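You operate a simulated robot arm through the tools that you are given. There is no shell and no other tool.

The job below is to be done with a simulated robot arm. You get a single attempt, and the scene is never put back.

JOB
Scrub the dye off the rim of test bowl 2, then flush it.
Fine: wet the scrub pad in its dish first and put it back after; one flush with the water in the tank. What is to be rubbed or washed off counts as gone when no trace of it is left.

It is judged by the outcome, as a careful person would: the job done as asked, and still so three seconds after it is handed in. It fails if anything else is knocked over, pushed out of place, dropped, spilled or broken.

ROBOT AND FRAMES
A 6-joint arm with a two-finger gripper, fixed in place. Base frame: the origin is on the floor under the middle of its stand, x ahead of it, y to its left, z up. Readings come in m, rad, newtons and seconds.
It reaches about 1.637 m from its shoulder. Its first joint turns from -2.897 to 2.897 rad. Payload 3.43 kg.
The TCP is the grasp point between the finger pads, 0.02 m short of the fingertips. In the tool frame z runs along the fingers and y along their closing line. The gripper opens to 0.19 m; its body begins 0.248 m behind the TCP.
Orientation is that of the tool frame in the base frame, as a unit quaternion [w, x, y, z]. With the fingers straight down and closing along the base's y, the tool's x points along the base's -x, its y along +y and its z along -z.

CONTROLS
- The arm moves only by the tool nudge_tool. Its argument "motion" is a list of rows, each a list of 7 numbers: the shift along the tool's x, y, z in units of 25 mm (1.0 is 25 mm), then the turn, a rotation vector about the tool's x, y, z in units of 4 degrees (1.0 is 4 degrees), then the gripper command, from -1 (fully open) to 1 (shut), values between in proportion. In form: [[dx, dy, dz, wx, wy, wz, jaw], ...]. A call has 1 to 20 rows; each row shifts and turns the commanded pose from where the row before left it, along the tool's axes as they then stand. A call with a number of a shift or a turn outside -1 to 1 is refused whole. Each row takes 0.2 s and may step no farther than 0.05 m and 0.15 rad from the row before; otherwise, or with a gripper value out of range, the whole call is refused. Where a pose cannot be reached the arm comes as near as it can. A force on the tool above 90 N (or 10 N above the force at the start of the call, whichever is more), or a blocked arm, ends the call early, and 0.2 s more pass. The fingers move at their own pace (about 0.045 m/s each) and stop on an object; they squeeze with about 33 N. The grip force told is the motor's: it shows also when the fingers shut on nothing. Time passes only in rows, and 0.2 s behind the last, so rows that do not move let the fingers close. The reply holds the time, the measured pose of the TCP, the force on the tool along the base axes, the opening and the grip force, in the units named above and with some noise, with the torque about the TCP (base axes, N m) and any sound that the robot's microphone picked up, and new pictures: "show" is both (left out), scene, wrist or none.
- Cameras (640 x 400 px; columns grow to the right, rows downward): "scene" is fixed at [0.2195, -0.5012, 1.4848]; the picture's right is [0.61, -0.80, 0.00], its down [-0.44, -0.33, -0.83] and it looks along [0.66, 0.51, -0.55] (base axes); focal length 327 px, centre (320, 200). "wrist" rides on the gripper at [0.07, -0.008, -0.288] in the tool frame; the picture's right is [0.12, 0.99, 0.00], its down [-0.96, 0.12, -0.25] and it looks along [-0.25, 0.03, 0.97] (tool axes); focal length 261 px, centre (320, 200). There is no depth. A picture from a camera that has moved, and an enlarged one, comes with that camera's place and axes in the base frame and with its lens.
- slide_trunk(by): slides the trunk up (or, below 0, down) by that many m; the arm rides with it, the base frame stays. It gives what a move gives, with no picture.
- enlarge(camera, box): a new picture of the part [left, top, right, bottom] of that camera's present view, enlarged. No time passes.
- close_job(): hands the job in; it is judged then, once.

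Nothing tells you positions but the pictures and the camera data. Unless the task says otherwise, let go and move clear before handing in.

The tools are called after "Emit:" by a JSON object that holds its "name" and its "arguments". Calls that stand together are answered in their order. nudge_tool: Moves the arm, as the interface text tells. Its arguments: {"type":"object","properties":{"motion":{"type":"array","items":{"type":"array","items":{"type":"number"}}},"show":{"type":"string","enum":["both","scene","wrist","none"]}},"required":["motion"]} The other tools are called the same way: slide_trunk (by) moves the trunk up or down; enlarge (camera, box) takes an enlarged picture of a part of a camera's view; close_job () hands the job in.

At the start:

```text
time: 0.0
ee_pos: [0.586, -0.0566, 1.3077]
orientation: [0.0, 0.0, 1.0, 0.0]
contact_force: [0.2, 0.3, -0.6]
wrist_torque: [0.0, -0.05, -0.01]
finger_gap: 0.1898
grasp_force: 0.0
trunk travel left (down, up): [-0.15, 0.09]
```

scene: 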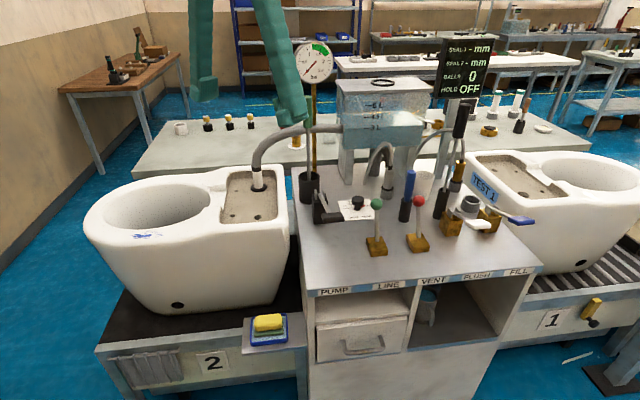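
wrist: 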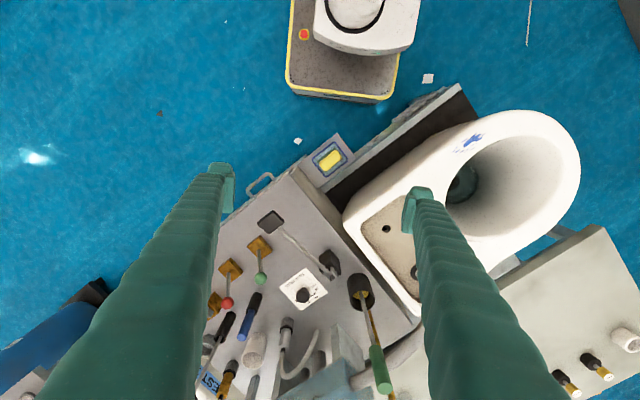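

I see a test rig: bowl 2 on the left with a blue dye mark on its outer rim, a yellow scrub pad in a blue dish on the stand by plate "2", and a console with valves, hoses and a tank. I will look closer at the parts before moving.

Emit:
{"name": "enlarge", "arguments": {"camera": "scene", "box": [80, 160, 310, 380]}}

Emit:
{"name": "enlarge", "arguments": {"camera": "scene", "box": [290, 120, 550, 300]}}

Emit:
{"name": "enlarge", "arguments": {"camera": "scene", "box": [280, 30, 500, 200]}}

Emit:
{"name": "enlarge", "arguments": {"camera": "wrist", "box": [180, 200, 440, 400]}}

Emit:
{"name": "enlarge", "arguments": {"camera": "wrist", "box": [280, 80, 600, 320]}}

```text
1.82 times, centred on (195, 270) of scene
camera zoom: at [0.2195, -0.5012, 1.4848], right [0.61, -0.8, 0.0], down [-0.44, -0.33, -0.83], along [0.66, 0.51, -0.55], focal length 594 px, centre (547, 73)
```

zoom: 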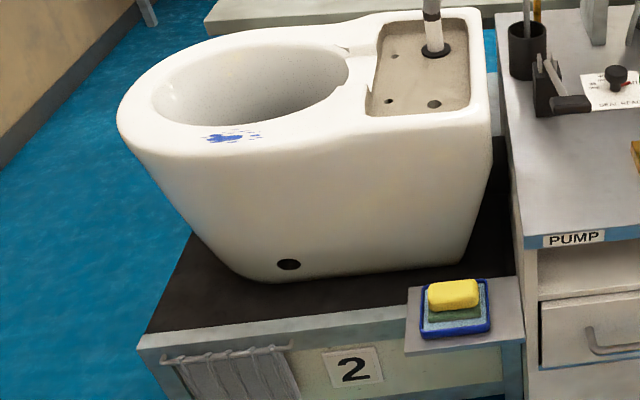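

```text
2.22 times, centred on (420, 210) of scene
camera zoom: at [0.2195, -0.5012, 1.4848], right [0.61, -0.8, 0.0], down [-0.44, -0.33, -0.83], along [0.66, 0.51, -0.55], focal length 726 px, centre (98, 178)
```

zoom: 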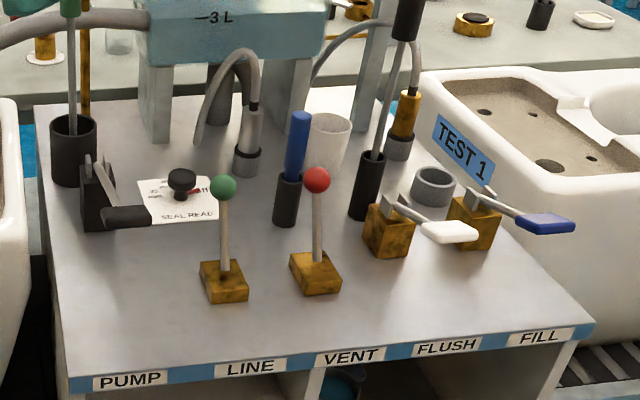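

```text
2.35 times, centred on (390, 115) of scene
camera zoom: at [0.2195, -0.5012, 1.4848], right [0.61, -0.8, 0.0], down [-0.44, -0.33, -0.83], along [0.66, 0.51, -0.55], focal length 769 px, centre (155, 400)
```

zoom: 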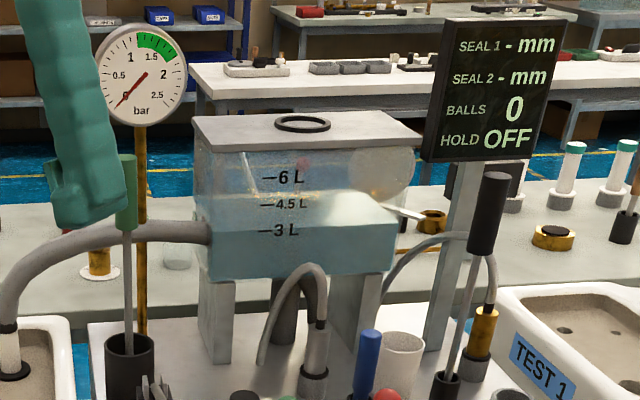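

```text
2.00 times, centred on (310, 300) of wrist
camera zoom: at [0.5164, -0.0661, 1.5967], right [-0.12, 0.99, 0.0], down [0.96, 0.12, 0.25], along [0.25, 0.03, -0.97], focal length 521 px, centre (340, 0)
```

zoom: 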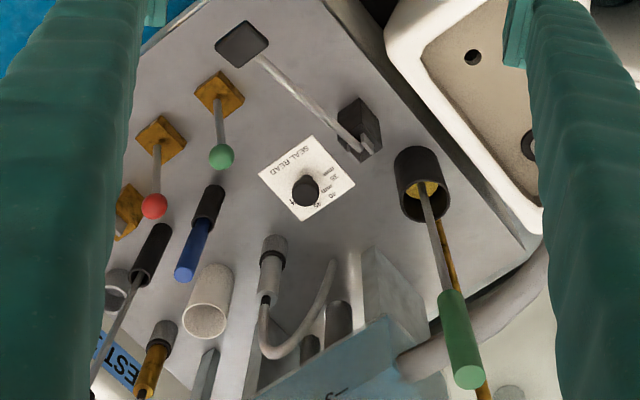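

```text
1.67 times, centred on (440, 200) of wrist
camera zoom: at [0.5164, -0.0661, 1.5967], right [-0.12, 0.99, 0.0], down [0.96, 0.12, 0.25], along [0.25, 0.03, -0.97], focal length 434 px, centre (120, 200)
```

zoom: 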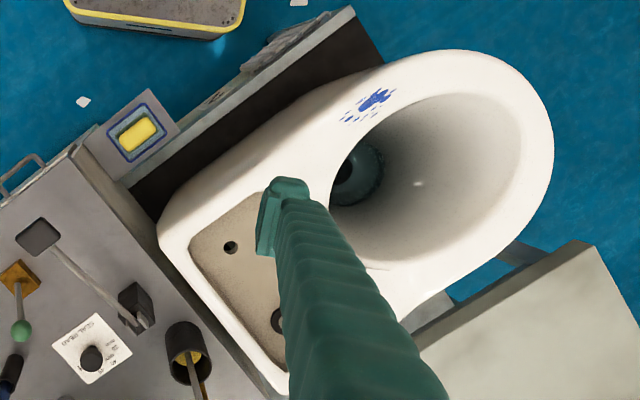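

The pad triangulates to about (0.605, -0.02, 0.66), and the dye mark to about (0.49, 0.33, 0.88). The console top is near z 0.85, and the white FLUSH paddle is around (1.09, -0.41, 0.9). I'll lower toward the pad, staying well clear, to get a better view.

Emit:
{"name": "nudge_tool", "arguments": {"motion": [[0, 0.15, 1, 0, 0, 0, -1], [0, 0.15, 1, 0, 0, 0, -1], [0, 0.15, 1, 0, 0, 0, -1], [0, 0.15, 1, 0, 0, 0, -1], [0, 0.15, 1, 0, 0, 0, -1], [0, 0.15, 1, 0, 0, 0, -1], [0, 0.15, 1, 0, 0, 0, -1], [0, 0.15, 1, 0, 0, 0, -1], [0, 0.1, 1, 0, 0, 0, -1], [0, 0.1, 1, 0, 0, 0, -1]], "show": "both"}}

```text
time: 2.2
ee_pos: [0.5851, -0.022, 1.0585]
orientation: [0.0, 0.0, 1.0, 0.0]
contact_force: [0.5, -0.4, 0.1]
wrist_torque: [0.0, -0.06, 0.0]
finger_gap: 0.19
grasp_force: 0.1
trunk travel left (down, up): [-0.15, 0.09]
camera wrist: at [0.5161, -0.031, 1.3471], right [-0.12, 0.99, 0.0], down [0.96, 0.12, 0.25], along [0.25, 0.03, -0.97], focal length 261 px, centre (320, 200)
```

scene: 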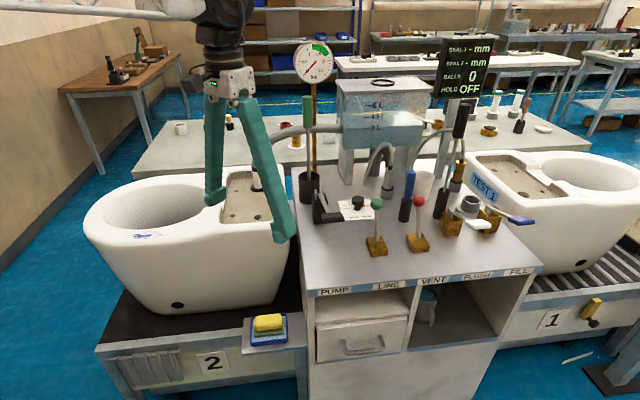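
wrist: 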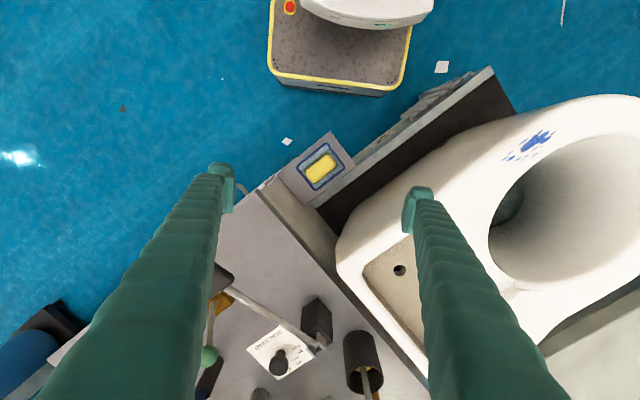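

The pad reads again at about (0.607, -0.018). I'll enlarge it to judge its orientation, and also the flush and dye areas.

Emit:
{"name": "enlarge", "arguments": {"camera": "wrist", "box": [270, 125, 370, 215]}}

Emit:
{"name": "enlarge", "arguments": {"camera": "scene", "box": [230, 295, 320, 355]}}

Emit:
{"name": "enlarge", "arguments": {"camera": "scene", "box": [420, 170, 540, 260]}}

Emit:
{"name": "enlarge", "arguments": {"camera": "wrist", "box": [470, 90, 600, 190]}}

```text
4.44 times, centred on (320, 170) of wrist
camera zoom: at [0.5161, -0.031, 1.3471], right [-0.12, 0.99, 0.0], down [0.96, 0.12, 0.25], along [0.25, 0.03, -0.97], focal length 1158 px, centre (320, 333)
```

zoom: 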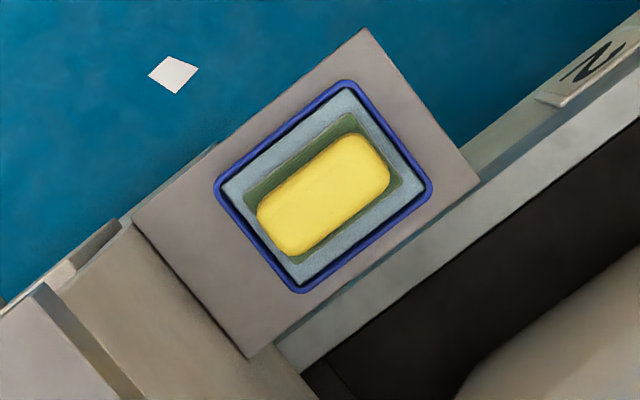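

```text
6.67 times, centred on (275, 325) of scene
camera zoom: at [0.2195, -0.5012, 1.4848], right [0.61, -0.8, 0.0], down [-0.44, -0.33, -0.83], along [0.66, 0.51, -0.55], focal length 2179 px, centre (620, -633)
```

zoom: 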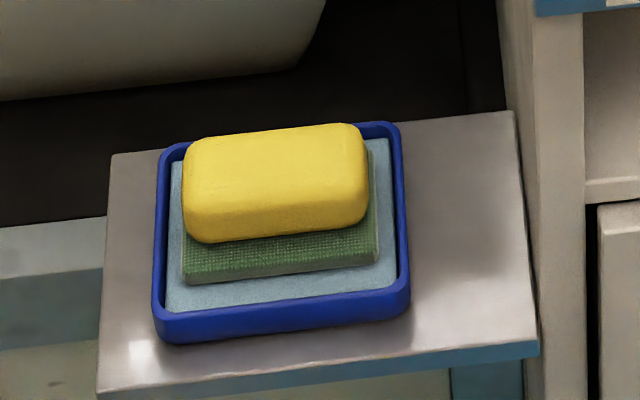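

```text
4.44 times, centred on (480, 215) of scene
camera zoom: at [0.2195, -0.5012, 1.4848], right [0.61, -0.8, 0.0], down [-0.44, -0.33, -0.83], along [0.66, 0.51, -0.55], focal length 1453 px, centre (-391, 133)
```

zoom: 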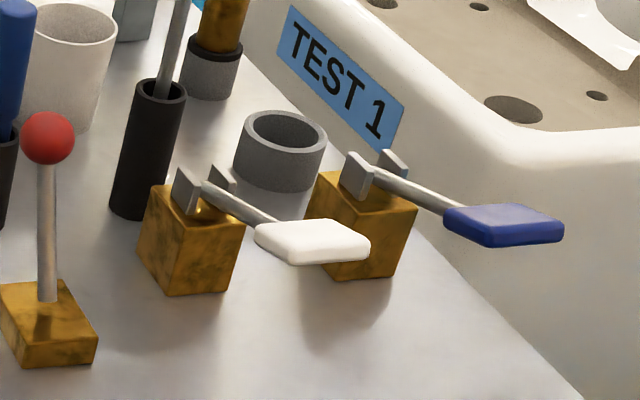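

```text
4.00 times, centred on (535, 140) of wrist
camera zoom: at [0.5161, -0.031, 1.3471], right [-0.12, 0.99, 0.0], down [0.96, 0.12, 0.25], along [0.25, 0.03, -0.97], focal length 1043 px, centre (-540, 440)
```

zoom: 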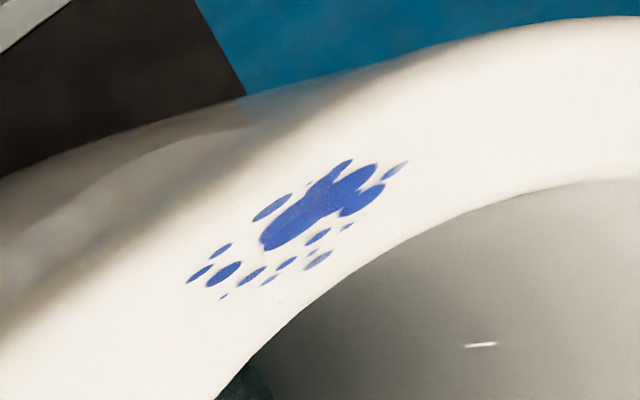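

The pad is a yellow grip on a green scourer. It is about 70×37 mm, with its long axis at about 133° in the base frame. I'll move over it, half-close the jaws to clear the bowl, and turn the tool so the fingers close across the short side.

Emit:
{"name": "nudge_tool", "arguments": {"motion": [[-0.9, 0.16, 0, 0, 0, 0, -0.05], [0, 0, 0.5, 0, 0, 0.98, -0.05], [0, 0, 0.5, 0, 0, 0.98, -0.05], [0, 0, 0.5, 0, 0, 0.98, -0.05], [0, 0, 0.5, 0, 0, 0.98, -0.05], [0, 0, 0.5, 0, 0, 0.98, -0.05], [0, 0, 0.5, 0, 0, 0.98, -0.05], [0, 0, 0.5, 0, 0, 0.98, -0.05], [0, 0, 0.5, 0, 0, 0.98, -0.05], [0, 0, 0, 0, 0, 0.98, -0.05], [0, 0, 0, 0, 0, 0.98, -0.05], [0, 0, 0, 0, 0, 0.98, -0.05], [0, 0, 0, 0, 0, 0.97, -0.05]], "show": "both"}}

```text
time: 5.0
ee_pos: [0.6089, -0.0174, 0.9602]
orientation: [0.0, 0.399, 0.917, 0.0]
contact_force: [-0.6, 0.0, 0.3]
wrist_torque: [-0.01, -0.04, -0.02]
finger_gap: 0.0995
grasp_force: 0.1
trunk travel left (down, up): [-0.15, 0.09]
camera wrist: at [0.5551, 0.028, 1.2469], right [0.65, 0.76, 0.0], down [0.74, -0.63, 0.25], along [0.19, -0.16, -0.97], focal length 261 px, centre (320, 200)
```

scene: 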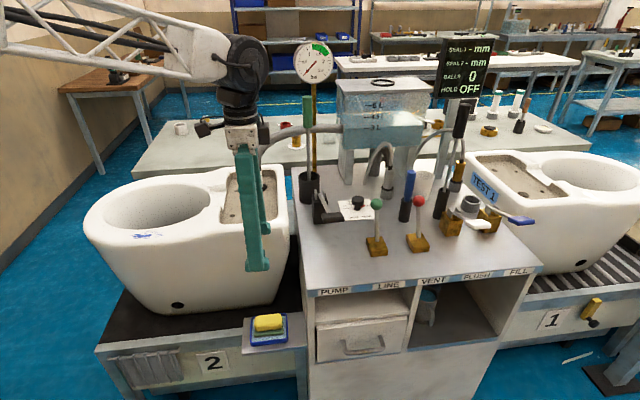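
wrist: 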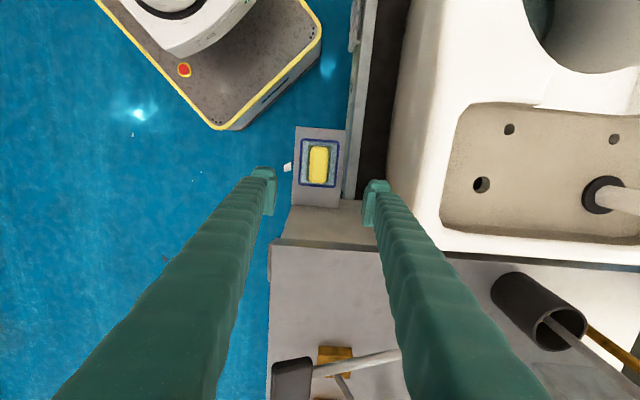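

The fingers are now nearly in line with the pad. I'll enlarge to fine-tune the angle and the lateral position.

Emit:
{"name": "enlarge", "arguments": {"camera": "wrist", "box": [270, 115, 370, 215]}}

```text
4.00 times, centred on (320, 165) of wrist
camera zoom: at [0.5551, 0.028, 1.2469], right [0.65, 0.76, 0.0], down [0.74, -0.63, 0.25], along [0.19, -0.16, -0.97], focal length 1043 px, centre (320, 340)
```

zoom: 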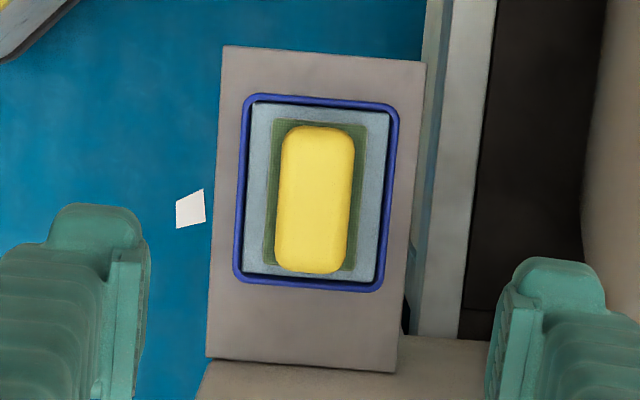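

The pad centre refines to about (0.6075, -0.0195), its axis at about 136°, and its top near z 0.67. I'll trim the angle by 3° and descend to z 0.70 to check clearance.

Emit:
{"name": "nudge_tool", "arguments": {"motion": [[0, -0.1, 0.8, 0, 0, -0.75, 0.1], [0, 0, 1, 0, 0, 0, 0.1], [0, 0, 1, 0, 0, 0, 0.1], [0, 0, 1, 0, 0, 0, 0.1], [0, 0, 1, 0, 0, 0, 0.1], [0, 0, 1, 0, 0, 0, 0.1], [0, 0, 1, 0, 0, 0, 0.1], [0, 0, 1, 0, 0, 0, 0.1], [0, 0, 1, 0, 0, 0, 0.1], [0, 0, 1, 0, 0, 0, 0.1], [0, 0, 0.6, 0, 0, 0, 0.1], [0, 0, 0, 0, 0, 0, 0.1]], "show": "both"}}

```text
time: 7.6
ee_pos: [0.6062, -0.0188, 0.699]
orientation: [0.001, 0.374, 0.927, -0.001]
contact_force: [-0.3, 0.3, -0.5]
wrist_torque: [-0.01, 0.0, 0.0]
finger_gap: 0.0855
grasp_force: 0.0
trunk travel left (down, up): [-0.15, 0.09]
camera wrist: at [0.5499, 0.0216, 0.9865], right [0.6, 0.8, 0.0], down [0.77, -0.59, 0.25], along [0.2, -0.15, -0.97], focal length 261 px, centre (320, 200)
```

scene: 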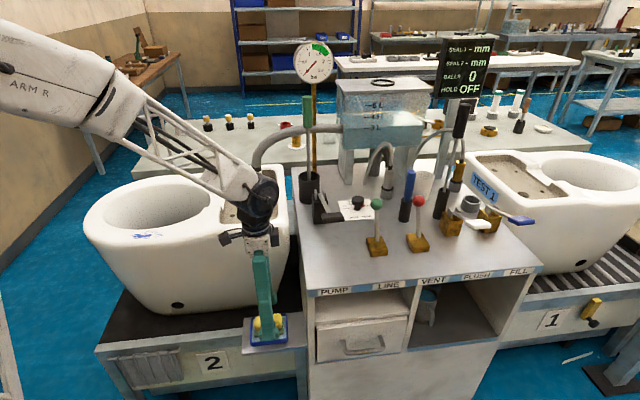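
wrist: 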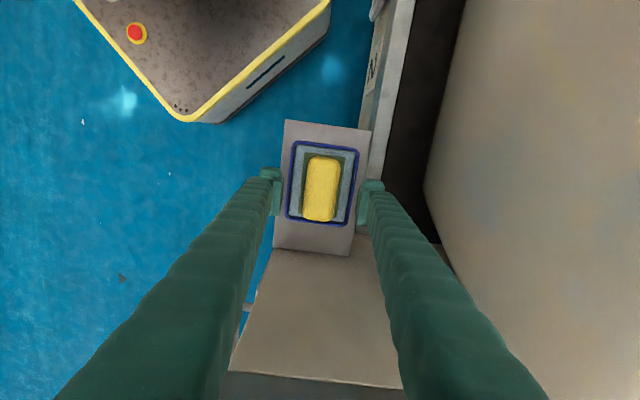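

The fingers now straddle the pad from above. I'll check the vertical clearance up close.

Emit:
{"name": "enlarge", "arguments": {"camera": "scene", "box": [230, 280, 310, 355]}}

Emit:
{"name": "enlarge", "arguments": {"camera": "wrist", "box": [260, 120, 390, 250]}}

```text
5.33 times, centred on (270, 318) of scene
camera zoom: at [0.2195, -0.5012, 1.4848], right [0.61, -0.8, 0.0], down [-0.44, -0.33, -0.83], along [0.66, 0.51, -0.55], focal length 1743 px, centre (587, -427)
```

zoom: 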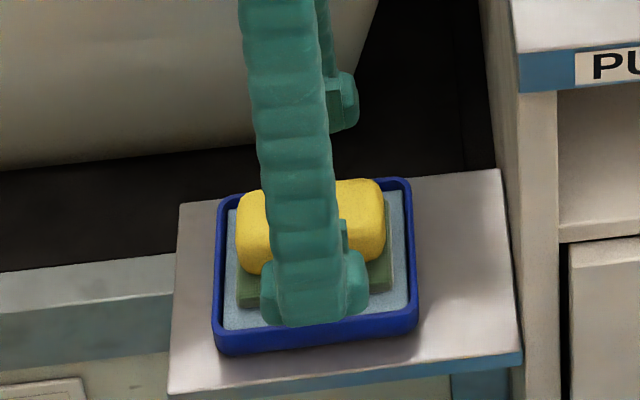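

```text
3.08 times, centred on (325, 185) of wrist
camera zoom: at [0.5499, 0.0216, 0.9865], right [0.6, 0.8, 0.0], down [0.77, -0.59, 0.25], along [0.2, -0.15, -0.97], focal length 802 px, centre (305, 246)
```

zoom: 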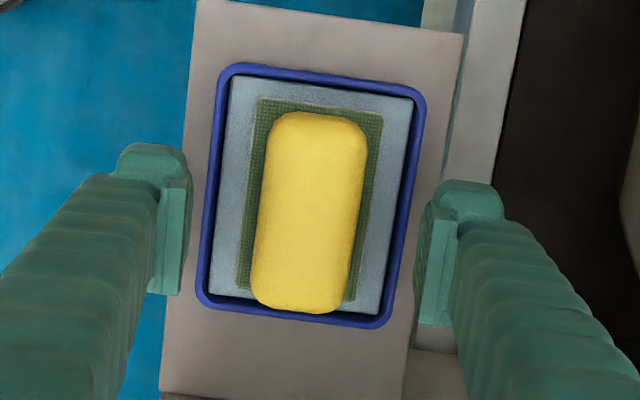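

The pad is centred between the fingers. I'll go down another 24 mm and check again before closing.

Emit:
{"name": "nudge_tool", "arguments": {"motion": [[0, 0, 0.5, 0, 0, 0, 0.3], [0, 0, 0.46, 0, 0, 0, 0.3], [0, 0, 0, 0, 0, 0, 0.3]], "show": "both"}}

Emit:
{"name": "enlarge", "arguments": {"camera": "scene", "box": [230, 280, 310, 355]}}

Emit:
{"name": "enlarge", "arguments": {"camera": "wrist", "box": [260, 120, 390, 250]}}

```text
time: 8.4
ee_pos: [0.6054, -0.0205, 0.6737]
orientation: [0.0, 0.375, 0.927, 0.001]
contact_force: [0.1, -0.5, 0.3]
wrist_torque: [0.05, 0.0, 0.0]
finger_gap: 0.0664
grasp_force: 0.1
trunk travel left (down, up): [-0.15, 0.09]
camera wrist: at [0.5503, 0.0216, 0.9624], right [0.6, 0.8, 0.0], down [0.77, -0.59, 0.25], along [0.2, -0.15, -0.97], focal length 261 px, centre (320, 200)
```

scene: 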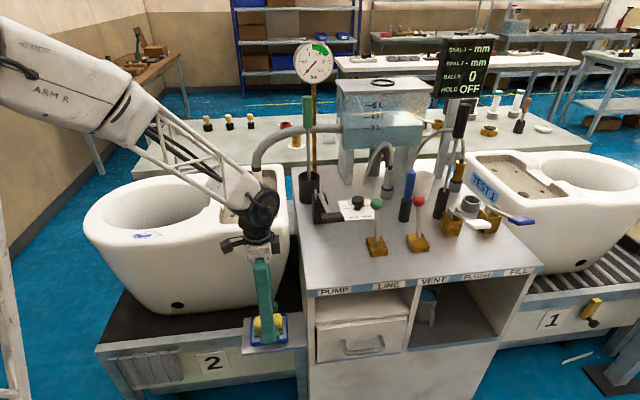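
wrist: 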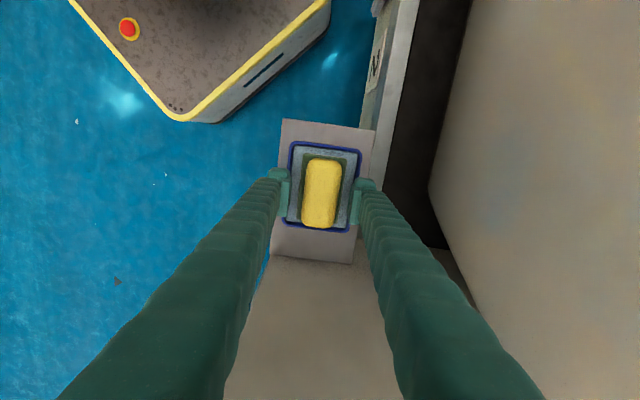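

```text
5.33 times, centred on (270, 318) of scene
camera zoom: at [0.2195, -0.5012, 1.4848], right [0.61, -0.8, 0.0], down [-0.44, -0.33, -0.83], along [0.66, 0.51, -0.55], focal length 1743 px, centre (587, -427)
```

zoom: 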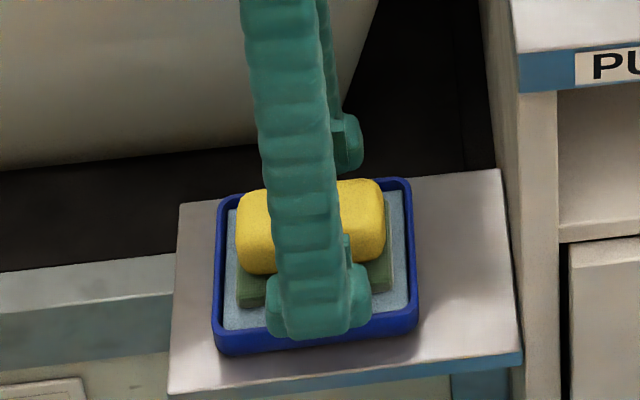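

```text
3.08 times, centred on (325, 185) of wrist
camera zoom: at [0.5503, 0.0216, 0.9624], right [0.6, 0.8, 0.0], down [0.77, -0.59, 0.25], along [0.2, -0.15, -0.97], focal length 802 px, centre (305, 246)
```

zoom: 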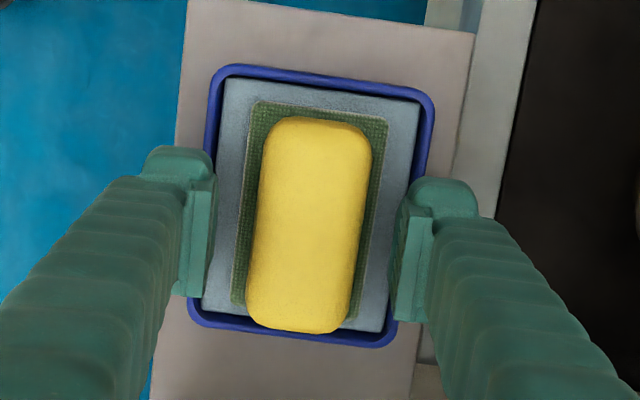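

The fingertips sit just above the green scourer and beside the yellow grip. Next I close the fingers on it.

Emit:
{"name": "nudge_tool", "arguments": {"motion": [[0.04, 0.07, 0.04, 0, 0, 0, 0.45], [0, 0, 0, 0, 0, 0, 0.6], [0, 0, 0, 0, 0, 0, 1], [0, 0, 0, 0, 0, 0, 1], [0, 0, 0, 0, 0, 0, 1], [0, 0, 0, 0, 0, 0, 1]], "show": "both"}}

Emit:
{"name": "enlarge", "arguments": {"camera": "wrist", "box": [260, 120, 390, 250]}}

Emit:
{"name": "enlarge", "arguments": {"camera": "scene", "box": [230, 280, 310, 355]}}

```text
time: 9.8
ee_pos: [0.6075, -0.0173, 0.6734]
orientation: [0.001, 0.375, 0.927, 0.0]
contact_force: [-0.4, -0.1, -0.2]
wrist_torque: [0.01, -0.01, 0.02]
finger_gap: 0.0385
grasp_force: 32.7
trunk travel left (down, up): [-0.15, 0.09]
camera wrist: at [0.5512, 0.0239, 0.9615], right [0.6, 0.8, 0.0], down [0.77, -0.59, 0.25], along [0.2, -0.15, -0.97], focal length 261 px, centre (320, 200)
```

scene: 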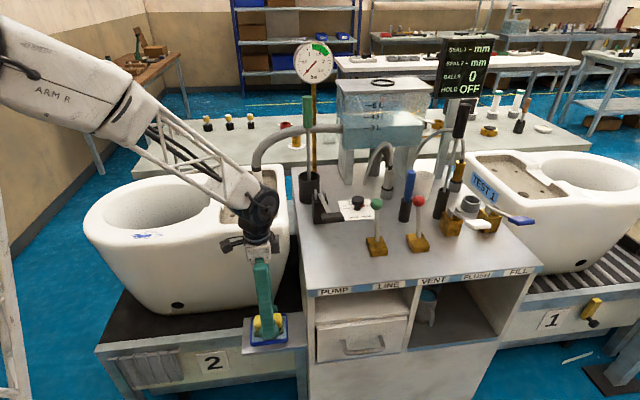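
wrist: 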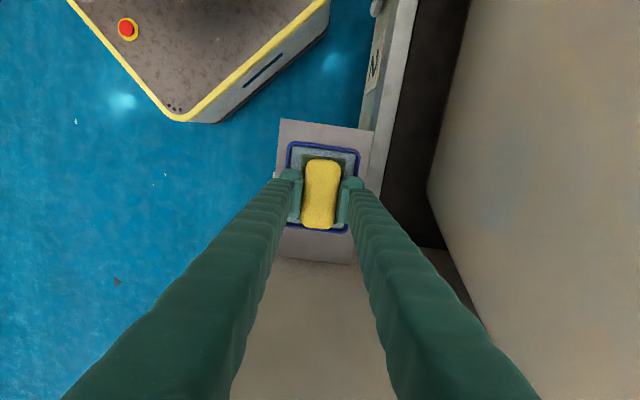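

```text
3.08 times, centred on (325, 185) of wrist
camera zoom: at [0.5512, 0.0239, 0.9615], right [0.6, 0.8, 0.0], down [0.77, -0.59, 0.25], along [0.2, -0.15, -0.97], focal length 802 px, centre (305, 246)
```

zoom: 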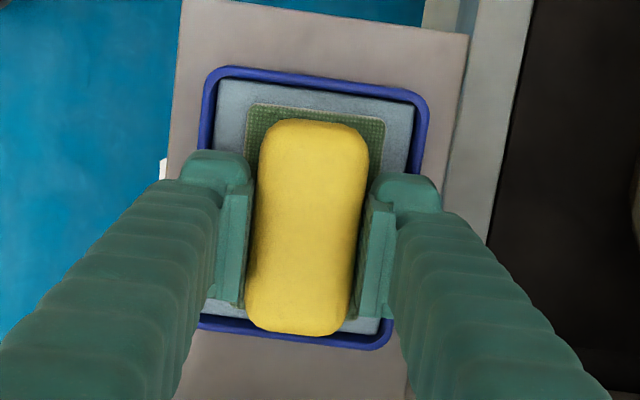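

```text
5.33 times, centred on (270, 318) of scene
camera zoom: at [0.2195, -0.5012, 1.4848], right [0.61, -0.8, 0.0], down [-0.44, -0.33, -0.83], along [0.66, 0.51, -0.55], focal length 1743 px, centre (587, -427)
```

zoom: 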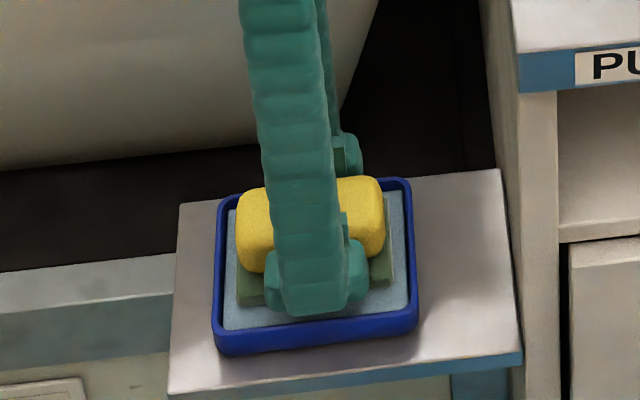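

The pad is gripped with a 38.5 mm gap and 33 N. I'll lift it slightly to confirm the hold, then press it down into the wet dish.

Emit:
{"name": "nudge_tool", "arguments": {"motion": [[0, 0, -0.4, 0, 0, 0, 1], [0, 0, -0.4, 0, 0, 0, 1], [0, 0, -0.4, 0, 0, 0, 1], [0, 0, 0, 0, 0, 0, 1]], "show": "both"}}

Emit:
{"name": "enlarge", "arguments": {"camera": "wrist", "box": [260, 120, 390, 250]}}

Emit:
{"name": "enlarge", "arguments": {"camera": "scene", "box": [230, 280, 310, 355]}}

```text
time: 10.8
ee_pos: [0.6074, -0.0168, 0.7024]
orientation: [0.0, 0.375, 0.927, 0.0]
contact_force: [0.0, 0.5, -0.7]
wrist_torque: [0.01, 0.02, 0.01]
finger_gap: 0.0387
grasp_force: 33.2
trunk travel left (down, up): [-0.15, 0.09]
camera wrist: at [0.5516, 0.0249, 0.9915], right [0.6, 0.8, 0.0], down [0.77, -0.59, 0.25], along [0.2, -0.15, -0.97], focal length 261 px, centre (320, 200)
```

scene: 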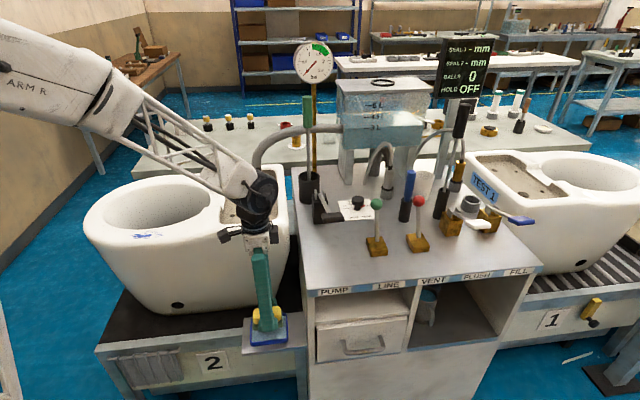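
wrist: 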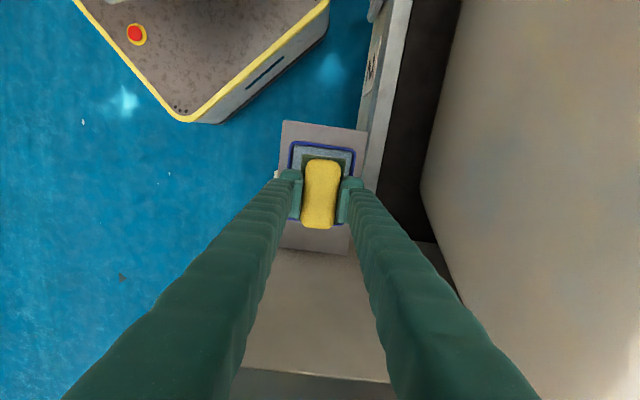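

```text
3.08 times, centred on (325, 185) of wrist
camera zoom: at [0.5516, 0.0249, 0.9915], right [0.6, 0.8, 0.0], down [0.77, -0.59, 0.25], along [0.2, -0.15, -0.97], focal length 802 px, centre (305, 246)
```

zoom: 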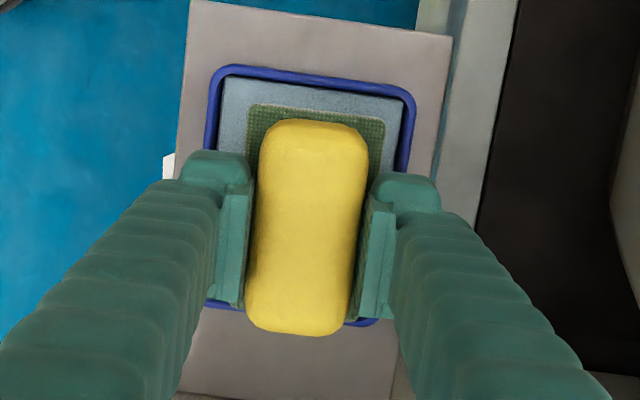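

```text
5.33 times, centred on (270, 318) of scene
camera zoom: at [0.2195, -0.5012, 1.4848], right [0.61, -0.8, 0.0], down [-0.44, -0.33, -0.83], along [0.66, 0.51, -0.55], focal length 1743 px, centre (587, -427)
```

zoom: 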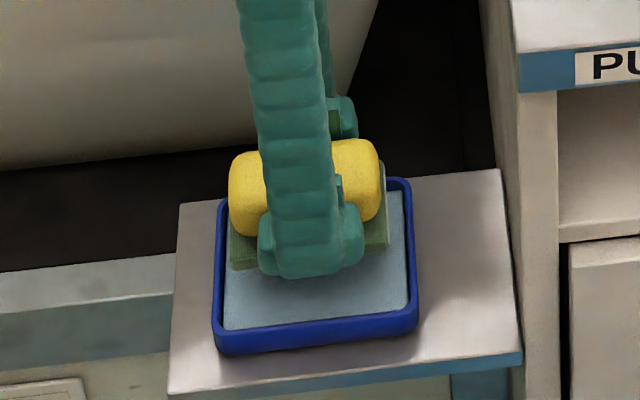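

The pad is firmly held. Now I lower it back into the dish and press lightly to soak it.

Emit:
{"name": "nudge_tool", "arguments": {"motion": [[0, 0, 0.6, 0, 0, 0, 1], [0, 0, 0.56, 0, 0, 0, 1], [0, 0, 0.04, 0, 0, 0, 1], [0, 0, 0.04, 0, 0, 0, 1], [0, 0, 0, 0, 0, 0, 1]], "show": "none"}}

```text
time: 12.0
ee_pos: [0.6075, -0.0165, 0.6722]
orientation: [0.0, 0.375, 0.927, -0.001]
contact_force: [-0.2, 0.3, 20.5]
wrist_torque: [0.0, 0.15, 0.06]
finger_gap: 0.0387
grasp_force: 32.9
trunk travel left (down, up): [-0.15, 0.09]
```

The pad presses into the dish at about 20 N. I'll hold it there with a tiny back-and-forth so it takes up water, then lift and look.

Emit:
{"name": "nudge_tool", "arguments": {"motion": [[0, 0, -0.02, 0, 0, 0, 1], [0.12, 0, 0, 0, 0, 0, 1], [-0.12, 0, 0, 0, 0, 0, 1], [0, 0, 0, 0, 0, 0, 1], [0, 0, 0, 0, 0, 0, 1], [0, 0, 0, 0, 0, 0, 1]], "show": "scene"}}

Emit:
{"name": "enlarge", "arguments": {"camera": "scene", "box": [230, 280, 310, 355]}}

Emit:
{"name": "enlarge", "arguments": {"camera": "wrist", "box": [260, 120, 390, 250]}}

```text
time: 13.4
ee_pos: [0.608, -0.0172, 0.6734]
orientation: [0.0, 0.374, 0.927, 0.0]
contact_force: [-5.1, 4.5, 13.9]
wrist_torque: [0.08, 0.09, -0.01]
finger_gap: 0.0384
grasp_force: 33.2
trunk travel left (down, up): [-0.15, 0.09]
```

scene: 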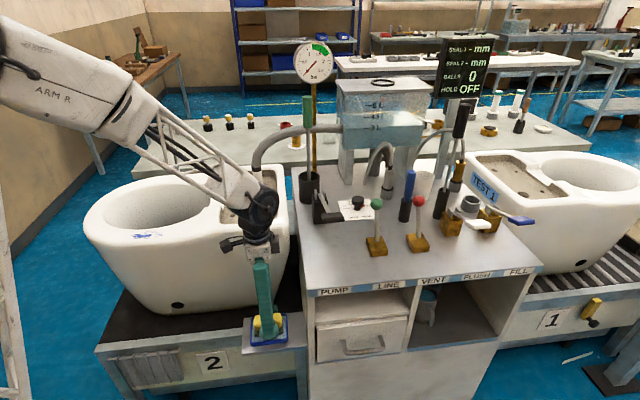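

```text
5.33 times, centred on (270, 318) of scene
camera zoom: at [0.2195, -0.5012, 1.4848], right [0.61, -0.8, 0.0], down [-0.44, -0.33, -0.83], along [0.66, 0.51, -0.55], focal length 1743 px, centre (587, -427)
```

zoom: 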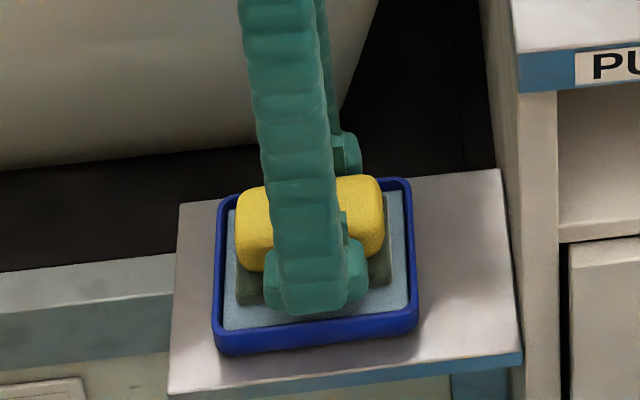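

```text
3.08 times, centred on (325, 185) of wrist
camera zoom: at [0.5515, 0.0247, 0.9612], right [0.6, 0.8, 0.0], down [0.77, -0.59, 0.25], along [0.2, -0.15, -0.97], focal length 802 px, centre (305, 246)
```

zoom: 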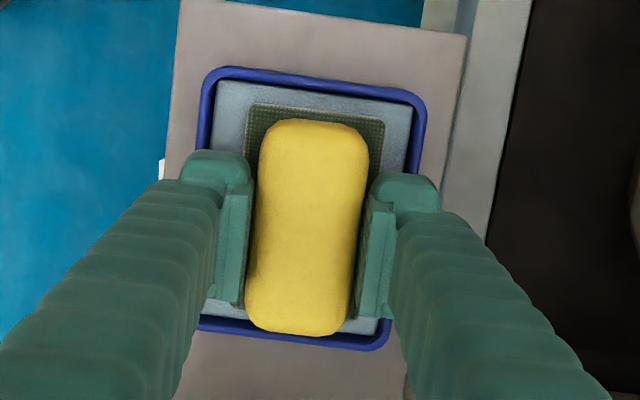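

The scourer has visibly darkened, so it is wet. I'll lift it straight up to about z 0.98, clear of everything.

Emit:
{"name": "nudge_tool", "arguments": {"motion": [[0, 0, -0.4, 0, 0, 0, 1], [0, 0, -0.8, 0, 0, 0, 1], [0, 0, -1, 0, 0, 0, 1], [0, 0, -1, 0, 0, 0, 1], [0, 0, -1, 0, 0, 0, 1], [0, 0, -1, 0, 0, 0, 1], [0, 0, -1, 0, 0, 0, 1], [0, 0, -1, 0, 0, 0, 1], [0, 0, -1, 0, 0, 0, 1], [0, 0, -1, 0, 0, 0, 1], [0, 0, -1, 0, 0, 0, 1], [0, 0, -1, 0, 0, 0, 1], [0, 0, -1, 0, 0, 0, 1], [0, 0, -0.4, 0, 0, 0, 1]], "show": "both"}}

```text
time: 16.4
ee_pos: [0.6082, -0.0178, 0.9877]
orientation: [0.0, 0.374, 0.927, 0.0]
contact_force: [0.9, -0.2, -0.5]
wrist_torque: [-0.03, 0.02, -0.02]
finger_gap: 0.0385
grasp_force: 33.0
trunk travel left (down, up): [-0.15, 0.09]
camera wrist: at [0.5527, 0.0245, 1.2764], right [0.6, 0.8, 0.0], down [0.77, -0.59, 0.25], along [0.2, -0.15, -0.97], focal length 261 px, centre (320, 200)
```

scene: 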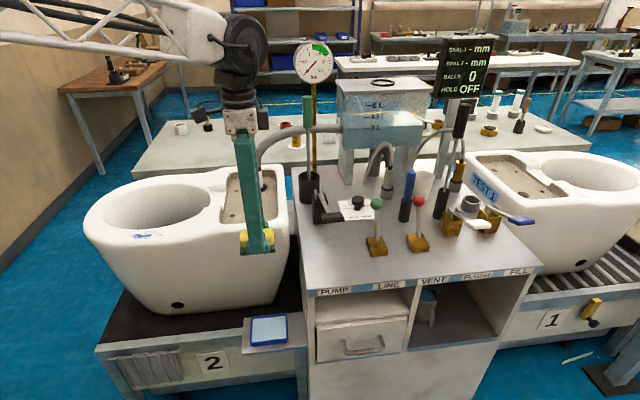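
wrist: 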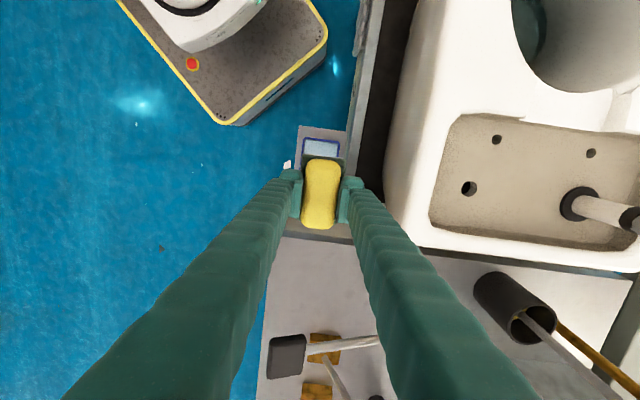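

The pad is held and the path above the bowl is clear. I'll move along the bowl toward the dye, stopping a little to its outer side so the wrist camera can see it.

Emit:
{"name": "nudge_tool", "arguments": {"motion": [[1, 0.2, 0, 0, 0, 0, 1], [1, 0.2, 0, 0, 0, 0, 1], [1, 0.2, 0, 0, 0, 0, 1], [1, 0.2, 0, 0, 0, 0, 1], [1, 0.2, 0, 0, 0, 0, 1], [1, 0.2, 0, 0, 0, 0, 1], [1, 0.2, 0, 0, 0, 0, 1], [1, 0.2, 0, 0, 0, 0, 1], [1, 0.2, 0, 0, 0, 0, 1], [1, 0.2, 0, 0, 0, 0, 1], [1, 0.2, 0, 0, 0, 0, 1], [1, 0.2, 0, 0, 0, 0, 1], [1, 0.2, 0, 0, 0, 0, 1]], "show": "both"}}

```text
time: 19.2
ee_pos: [0.4192, 0.2556, 0.9882]
orientation: [0.0, 0.374, 0.927, 0.0]
contact_force: [0.0, 0.1, -1.4]
wrist_torque: [0.0, 0.0, 0.03]
finger_gap: 0.0386
grasp_force: 32.6
trunk travel left (down, up): [-0.15, 0.09]
camera wrist: at [0.3627, 0.2967, 1.2765], right [0.6, 0.8, 0.0], down [0.77, -0.59, 0.25], along [0.2, -0.15, -0.97], focal length 261 px, centre (320, 200)
```

scene: 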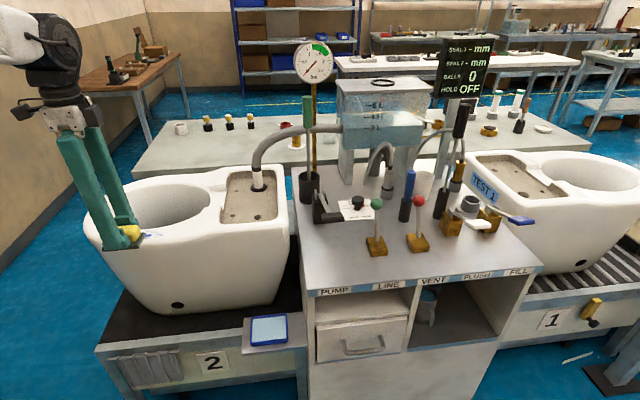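
wrist: 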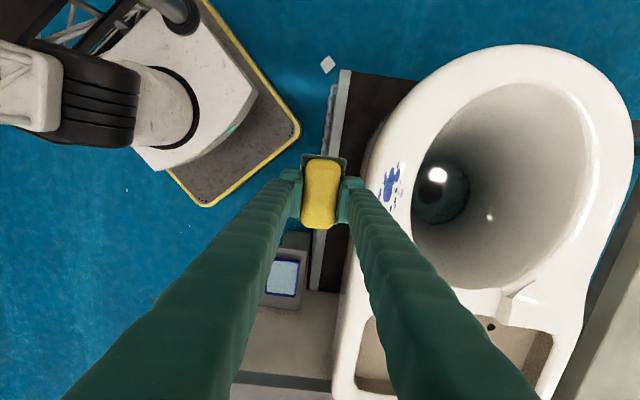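

The dye is visible just right of the gripper. I'll enlarge it to fix its position and the rim shape.

Emit:
{"name": "enlarge", "arguments": {"camera": "wrist", "box": [340, 130, 450, 240]}}

Emit:
{"name": "enlarge", "arguments": {"camera": "scene", "box": [75, 190, 195, 270]}}

```text
3.64 times, centred on (395, 185) of wrist
camera zoom: at [0.3627, 0.2967, 1.2765], right [0.6, 0.8, 0.0], down [0.77, -0.59, 0.25], along [0.2, -0.15, -0.97], focal length 948 px, centre (47, 254)
```

zoom: 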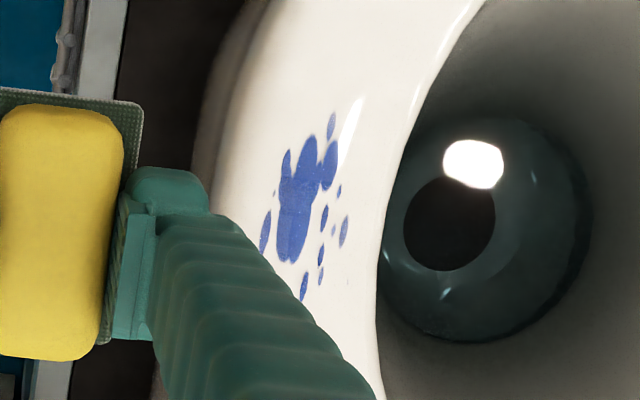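

```text
5.00 times, centred on (135, 230) of scene
camera zoom: at [0.2195, -0.5012, 1.4848], right [0.61, -0.8, 0.0], down [-0.44, -0.33, -0.83], along [0.66, 0.51, -0.55], focal length 1634 px, centre (1245, 50)
```

zoom: 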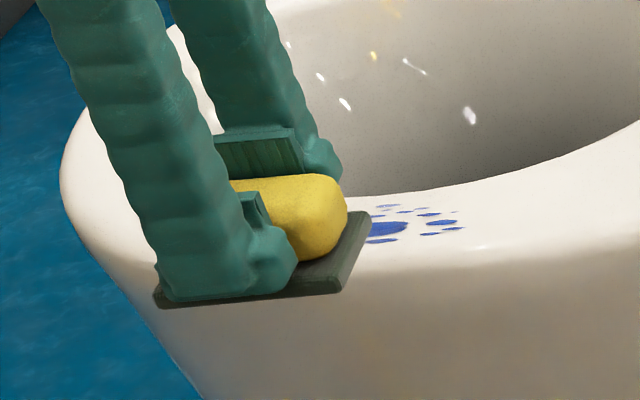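

The rim under the dye is at about z 0.889. The dye spans roughly 100 mm along the bowl axis and 40 mm across, so the pad covers its full width. I'll move over its centre and drop to about 12 mm above.

Emit:
{"name": "nudge_tool", "arguments": {"motion": [[-0.04, 0.86, 0, 0, 0, 0, 1], [-0.04, 0.86, 0, 0, 0, 0, 1], [-0.04, 0.86, 0, 0, 0, 0, 1], [-0.04, 0.86, 0, 0, 0, 0, 1], [-0.04, 0.86, 0, 0, 0, 0, 1], [0, 0, 0.7, 0, 0, 0, 1], [0, 0, 0.7, 0, 0, 0, 1], [0, 0, 0.6, 0, 0, 0, 1], [0, 0, 0, 0, 0, 0, 1]], "show": "both"}}

Emit:
{"name": "enlarge", "arguments": {"camera": "wrist", "box": [260, 120, 390, 250]}}

Emit:
{"name": "enlarge", "arguments": {"camera": "scene", "box": [85, 190, 205, 270]}}

```text
time: 21.2
ee_pos: [0.4986, 0.3285, 0.9368]
orientation: [0.0, 0.375, 0.927, 0.0]
contact_force: [-0.2, -0.5, -0.4]
wrist_torque: [0.03, -0.02, 0.01]
finger_gap: 0.0387
grasp_force: 32.7
trunk travel left (down, up): [-0.15, 0.09]
camera wrist: at [0.4421, 0.371, 1.2248], right [0.6, 0.8, 0.0], down [0.77, -0.59, 0.25], along [0.2, -0.15, -0.97], focal length 261 px, centre (320, 200)
```

scene: 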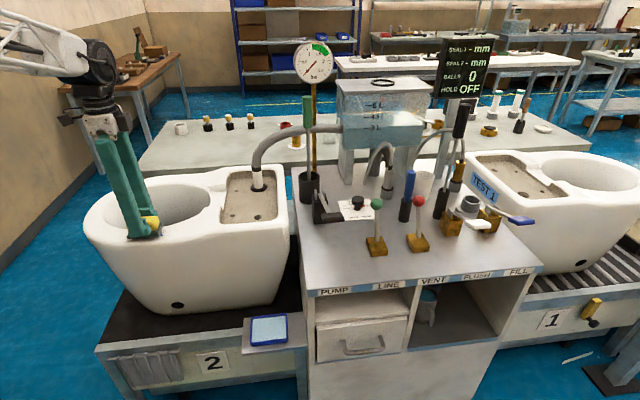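
wrist: 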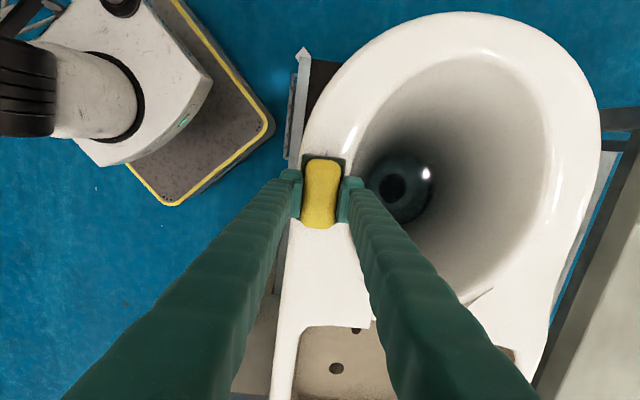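

```text
3.08 times, centred on (325, 185) of wrist
camera zoom: at [0.4421, 0.371, 1.2248], right [0.6, 0.8, 0.0], down [0.77, -0.59, 0.25], along [0.2, -0.15, -0.97], focal length 802 px, centre (305, 246)
```

zoom: 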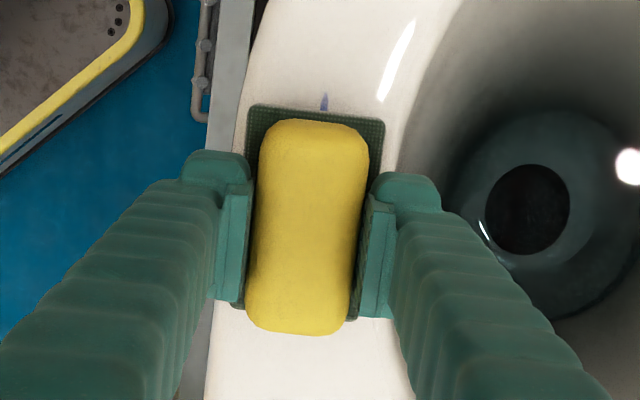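

```text
5.00 times, centred on (145, 230) of scene
camera zoom: at [0.2195, -0.5012, 1.4848], right [0.61, -0.8, 0.0], down [-0.44, -0.33, -0.83], along [0.66, 0.51, -0.55], focal length 1634 px, centre (1195, 50)
```

zoom: 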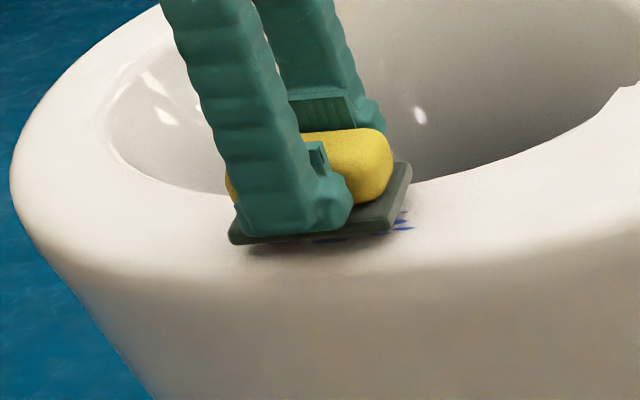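

The pad sits right over the dye with a small gap. I'll lower it gently until I feel contact.

Emit:
{"name": "nudge_tool", "arguments": {"motion": [[0, 0, 0.2, 0, 0, 0, 1], [0, 0, 0.12, 0, 0, 0, 1], [0, 0, 0, 0, 0, 0, 1]], "show": "none"}}

```text
time: 22.0
ee_pos: [0.4981, 0.3306, 0.93]
orientation: [0.0, 0.375, 0.927, 0.001]
contact_force: [5.5, 8.4, 20.5]
wrist_torque: [-0.72, -0.42, 0.34]
finger_gap: 0.0386
grasp_force: 32.8
trunk travel left (down, up): [-0.15, 0.09]
```

Contact came a little early, at z≈0.930, with the force at the tank-side outer corner of the pad, so the rim rises that way or tilts. I'll back off slightly and look.

Emit:
{"name": "nudge_tool", "arguments": {"motion": [[0, 0, -0.08, 0, 0, 0, 1], [0, 0, 0, 0, 0, 0, 1]], "show": "both"}}

Emit:
{"name": "enlarge", "arguments": {"camera": "scene", "box": [115, 205, 185, 255]}}

Emit:
{"name": "enlarge", "arguments": {"camera": "wrist", "box": [260, 130, 390, 260]}}

```text
time: 22.6
ee_pos: [0.4981, 0.3295, 0.9304]
orientation: [-0.001, 0.375, 0.927, -0.001]
contact_force: [0.7, 0.7, -0.7]
wrist_torque: [-0.02, 0.01, 0.0]
finger_gap: 0.0386
grasp_force: 33.1
trunk travel left (down, up): [-0.15, 0.09]
camera wrist: at [0.4416, 0.3715, 1.2183], right [0.6, 0.8, 0.0], down [0.77, -0.59, 0.25], along [0.2, -0.15, -0.97], focal length 261 px, centre (320, 200)
```

scene: 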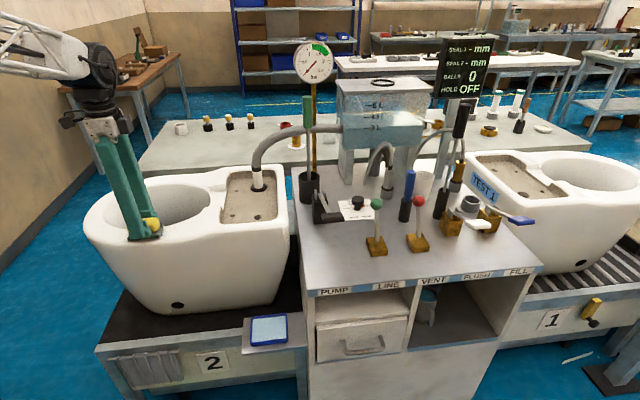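
wrist: 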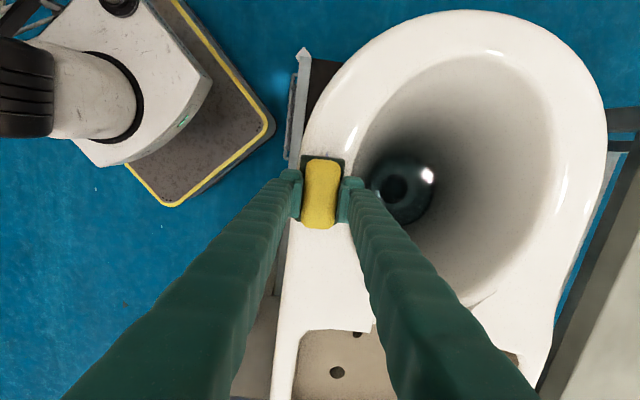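

```text
8.00 times, centred on (150, 230) of scene
camera zoom: at [0.2195, -0.5012, 1.4848], right [0.61, -0.8, 0.0], down [-0.44, -0.33, -0.83], along [0.66, 0.51, -0.55], focal length 2615 px, centre (1680, -40)
```

zoom: 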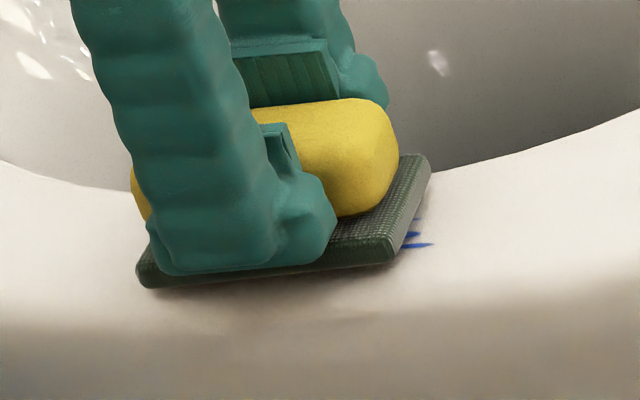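

```text
3.08 times, centred on (325, 195) of wrist
camera zoom: at [0.4416, 0.3715, 1.2183], right [0.6, 0.8, 0.0], down [0.77, -0.59, 0.25], along [0.2, -0.15, -0.97], focal length 802 px, centre (305, 215)
```

zoom: 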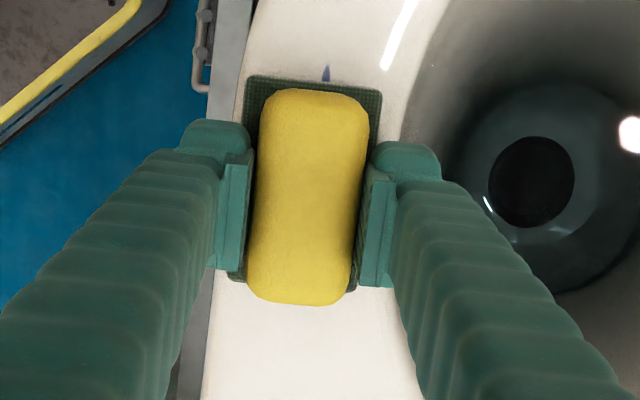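

No damage, and the pad hangs level just at the contact height. I'll press again in finer steps and read the force and torque to find how the surface tilts.

Emit:
{"name": "nudge_tool", "arguments": {"motion": [[0, 0, 0.04, 0, 0, 0, 1], [0, 0, 0.01, 0, 0, 0, 1], [0, 0, 0, 0, 0, 0, 1], [0, 0, 0, 0, 0, 0, 1]], "show": "none"}}

```text
time: 23.6
ee_pos: [0.4973, 0.3299, 0.9298]
orientation: [0.0, 0.375, 0.927, 0.001]
contact_force: [0.0, 0.1, -1.3]
wrist_torque: [-0.01, 0.02, 0.0]
finger_gap: 0.0388
grasp_force: 33.0
trunk travel left (down, up): [-0.15, 0.09]
```

Emit:
{"name": "nudge_tool", "arguments": {"motion": [[0, 0, 0.02, 0, 0, 0, 1], [0, 0, 0, 0, 0, 0, 1], [0, 0, 0, 0, 0, 0, 1]], "show": "none"}}

```text
time: 24.4
ee_pos: [0.4969, 0.3286, 0.9299]
orientation: [0.0, 0.375, 0.927, 0.0]
contact_force: [-0.1, 1.4, 1.7]
wrist_torque: [-0.15, -0.07, -0.02]
finger_gap: 0.0386
grasp_force: 33.2
trunk travel left (down, up): [-0.15, 0.09]
```

Contact is just beginning. One more half millimetre will give a clear reading.

Emit:
{"name": "nudge_tool", "arguments": {"motion": [[0, 0, 0.02, 0, 0, 0, 1], [0, 0, 0, 0, 0, 0, 1], [0, 0, 0, 0, 0, 0, 1]], "show": "none"}}

```text
time: 25.2
ee_pos: [0.4972, 0.3288, 0.9292]
orientation: [0.0, 0.375, 0.927, 0.0]
contact_force: [0.8, -0.3, 6.3]
wrist_torque: [-0.33, -0.09, 0.01]
finger_gap: 0.0386
grasp_force: 33.6
trunk travel left (down, up): [-0.15, 0.09]
```

The touch point is at the tank-side outer corner of the level pad, so the rim surface is slightly inclined. I'll tilt the pad about 2° each way to match and probe again.

Emit:
{"name": "nudge_tool", "arguments": {"motion": [[0, 0, -0.08, 0, 0, 0, 1], [0, 0, 0, 0.5, -0.5, 0, 1], [0, 0, 0.06, 0, 0, 0, 1], [0, 0, 0.04, 0, 0, 0, 1], [0, 0, 0.03, 0, 0, 0, 1], [0, 0, 0, 0, 0, 0, 1], [0, 0, 0, 0, 0, 0, 1]], "show": "none"}}

```text
time: 26.8
ee_pos: [0.4956, 0.3294, 0.9295]
orientation: [0.009, 0.374, 0.927, -0.024]
contact_force: [1.0, -4.2, 16.1]
wrist_torque: [0.63, 0.2, 0.09]
finger_gap: 0.0386
grasp_force: 32.2
trunk travel left (down, up): [-0.15, 0.09]
```

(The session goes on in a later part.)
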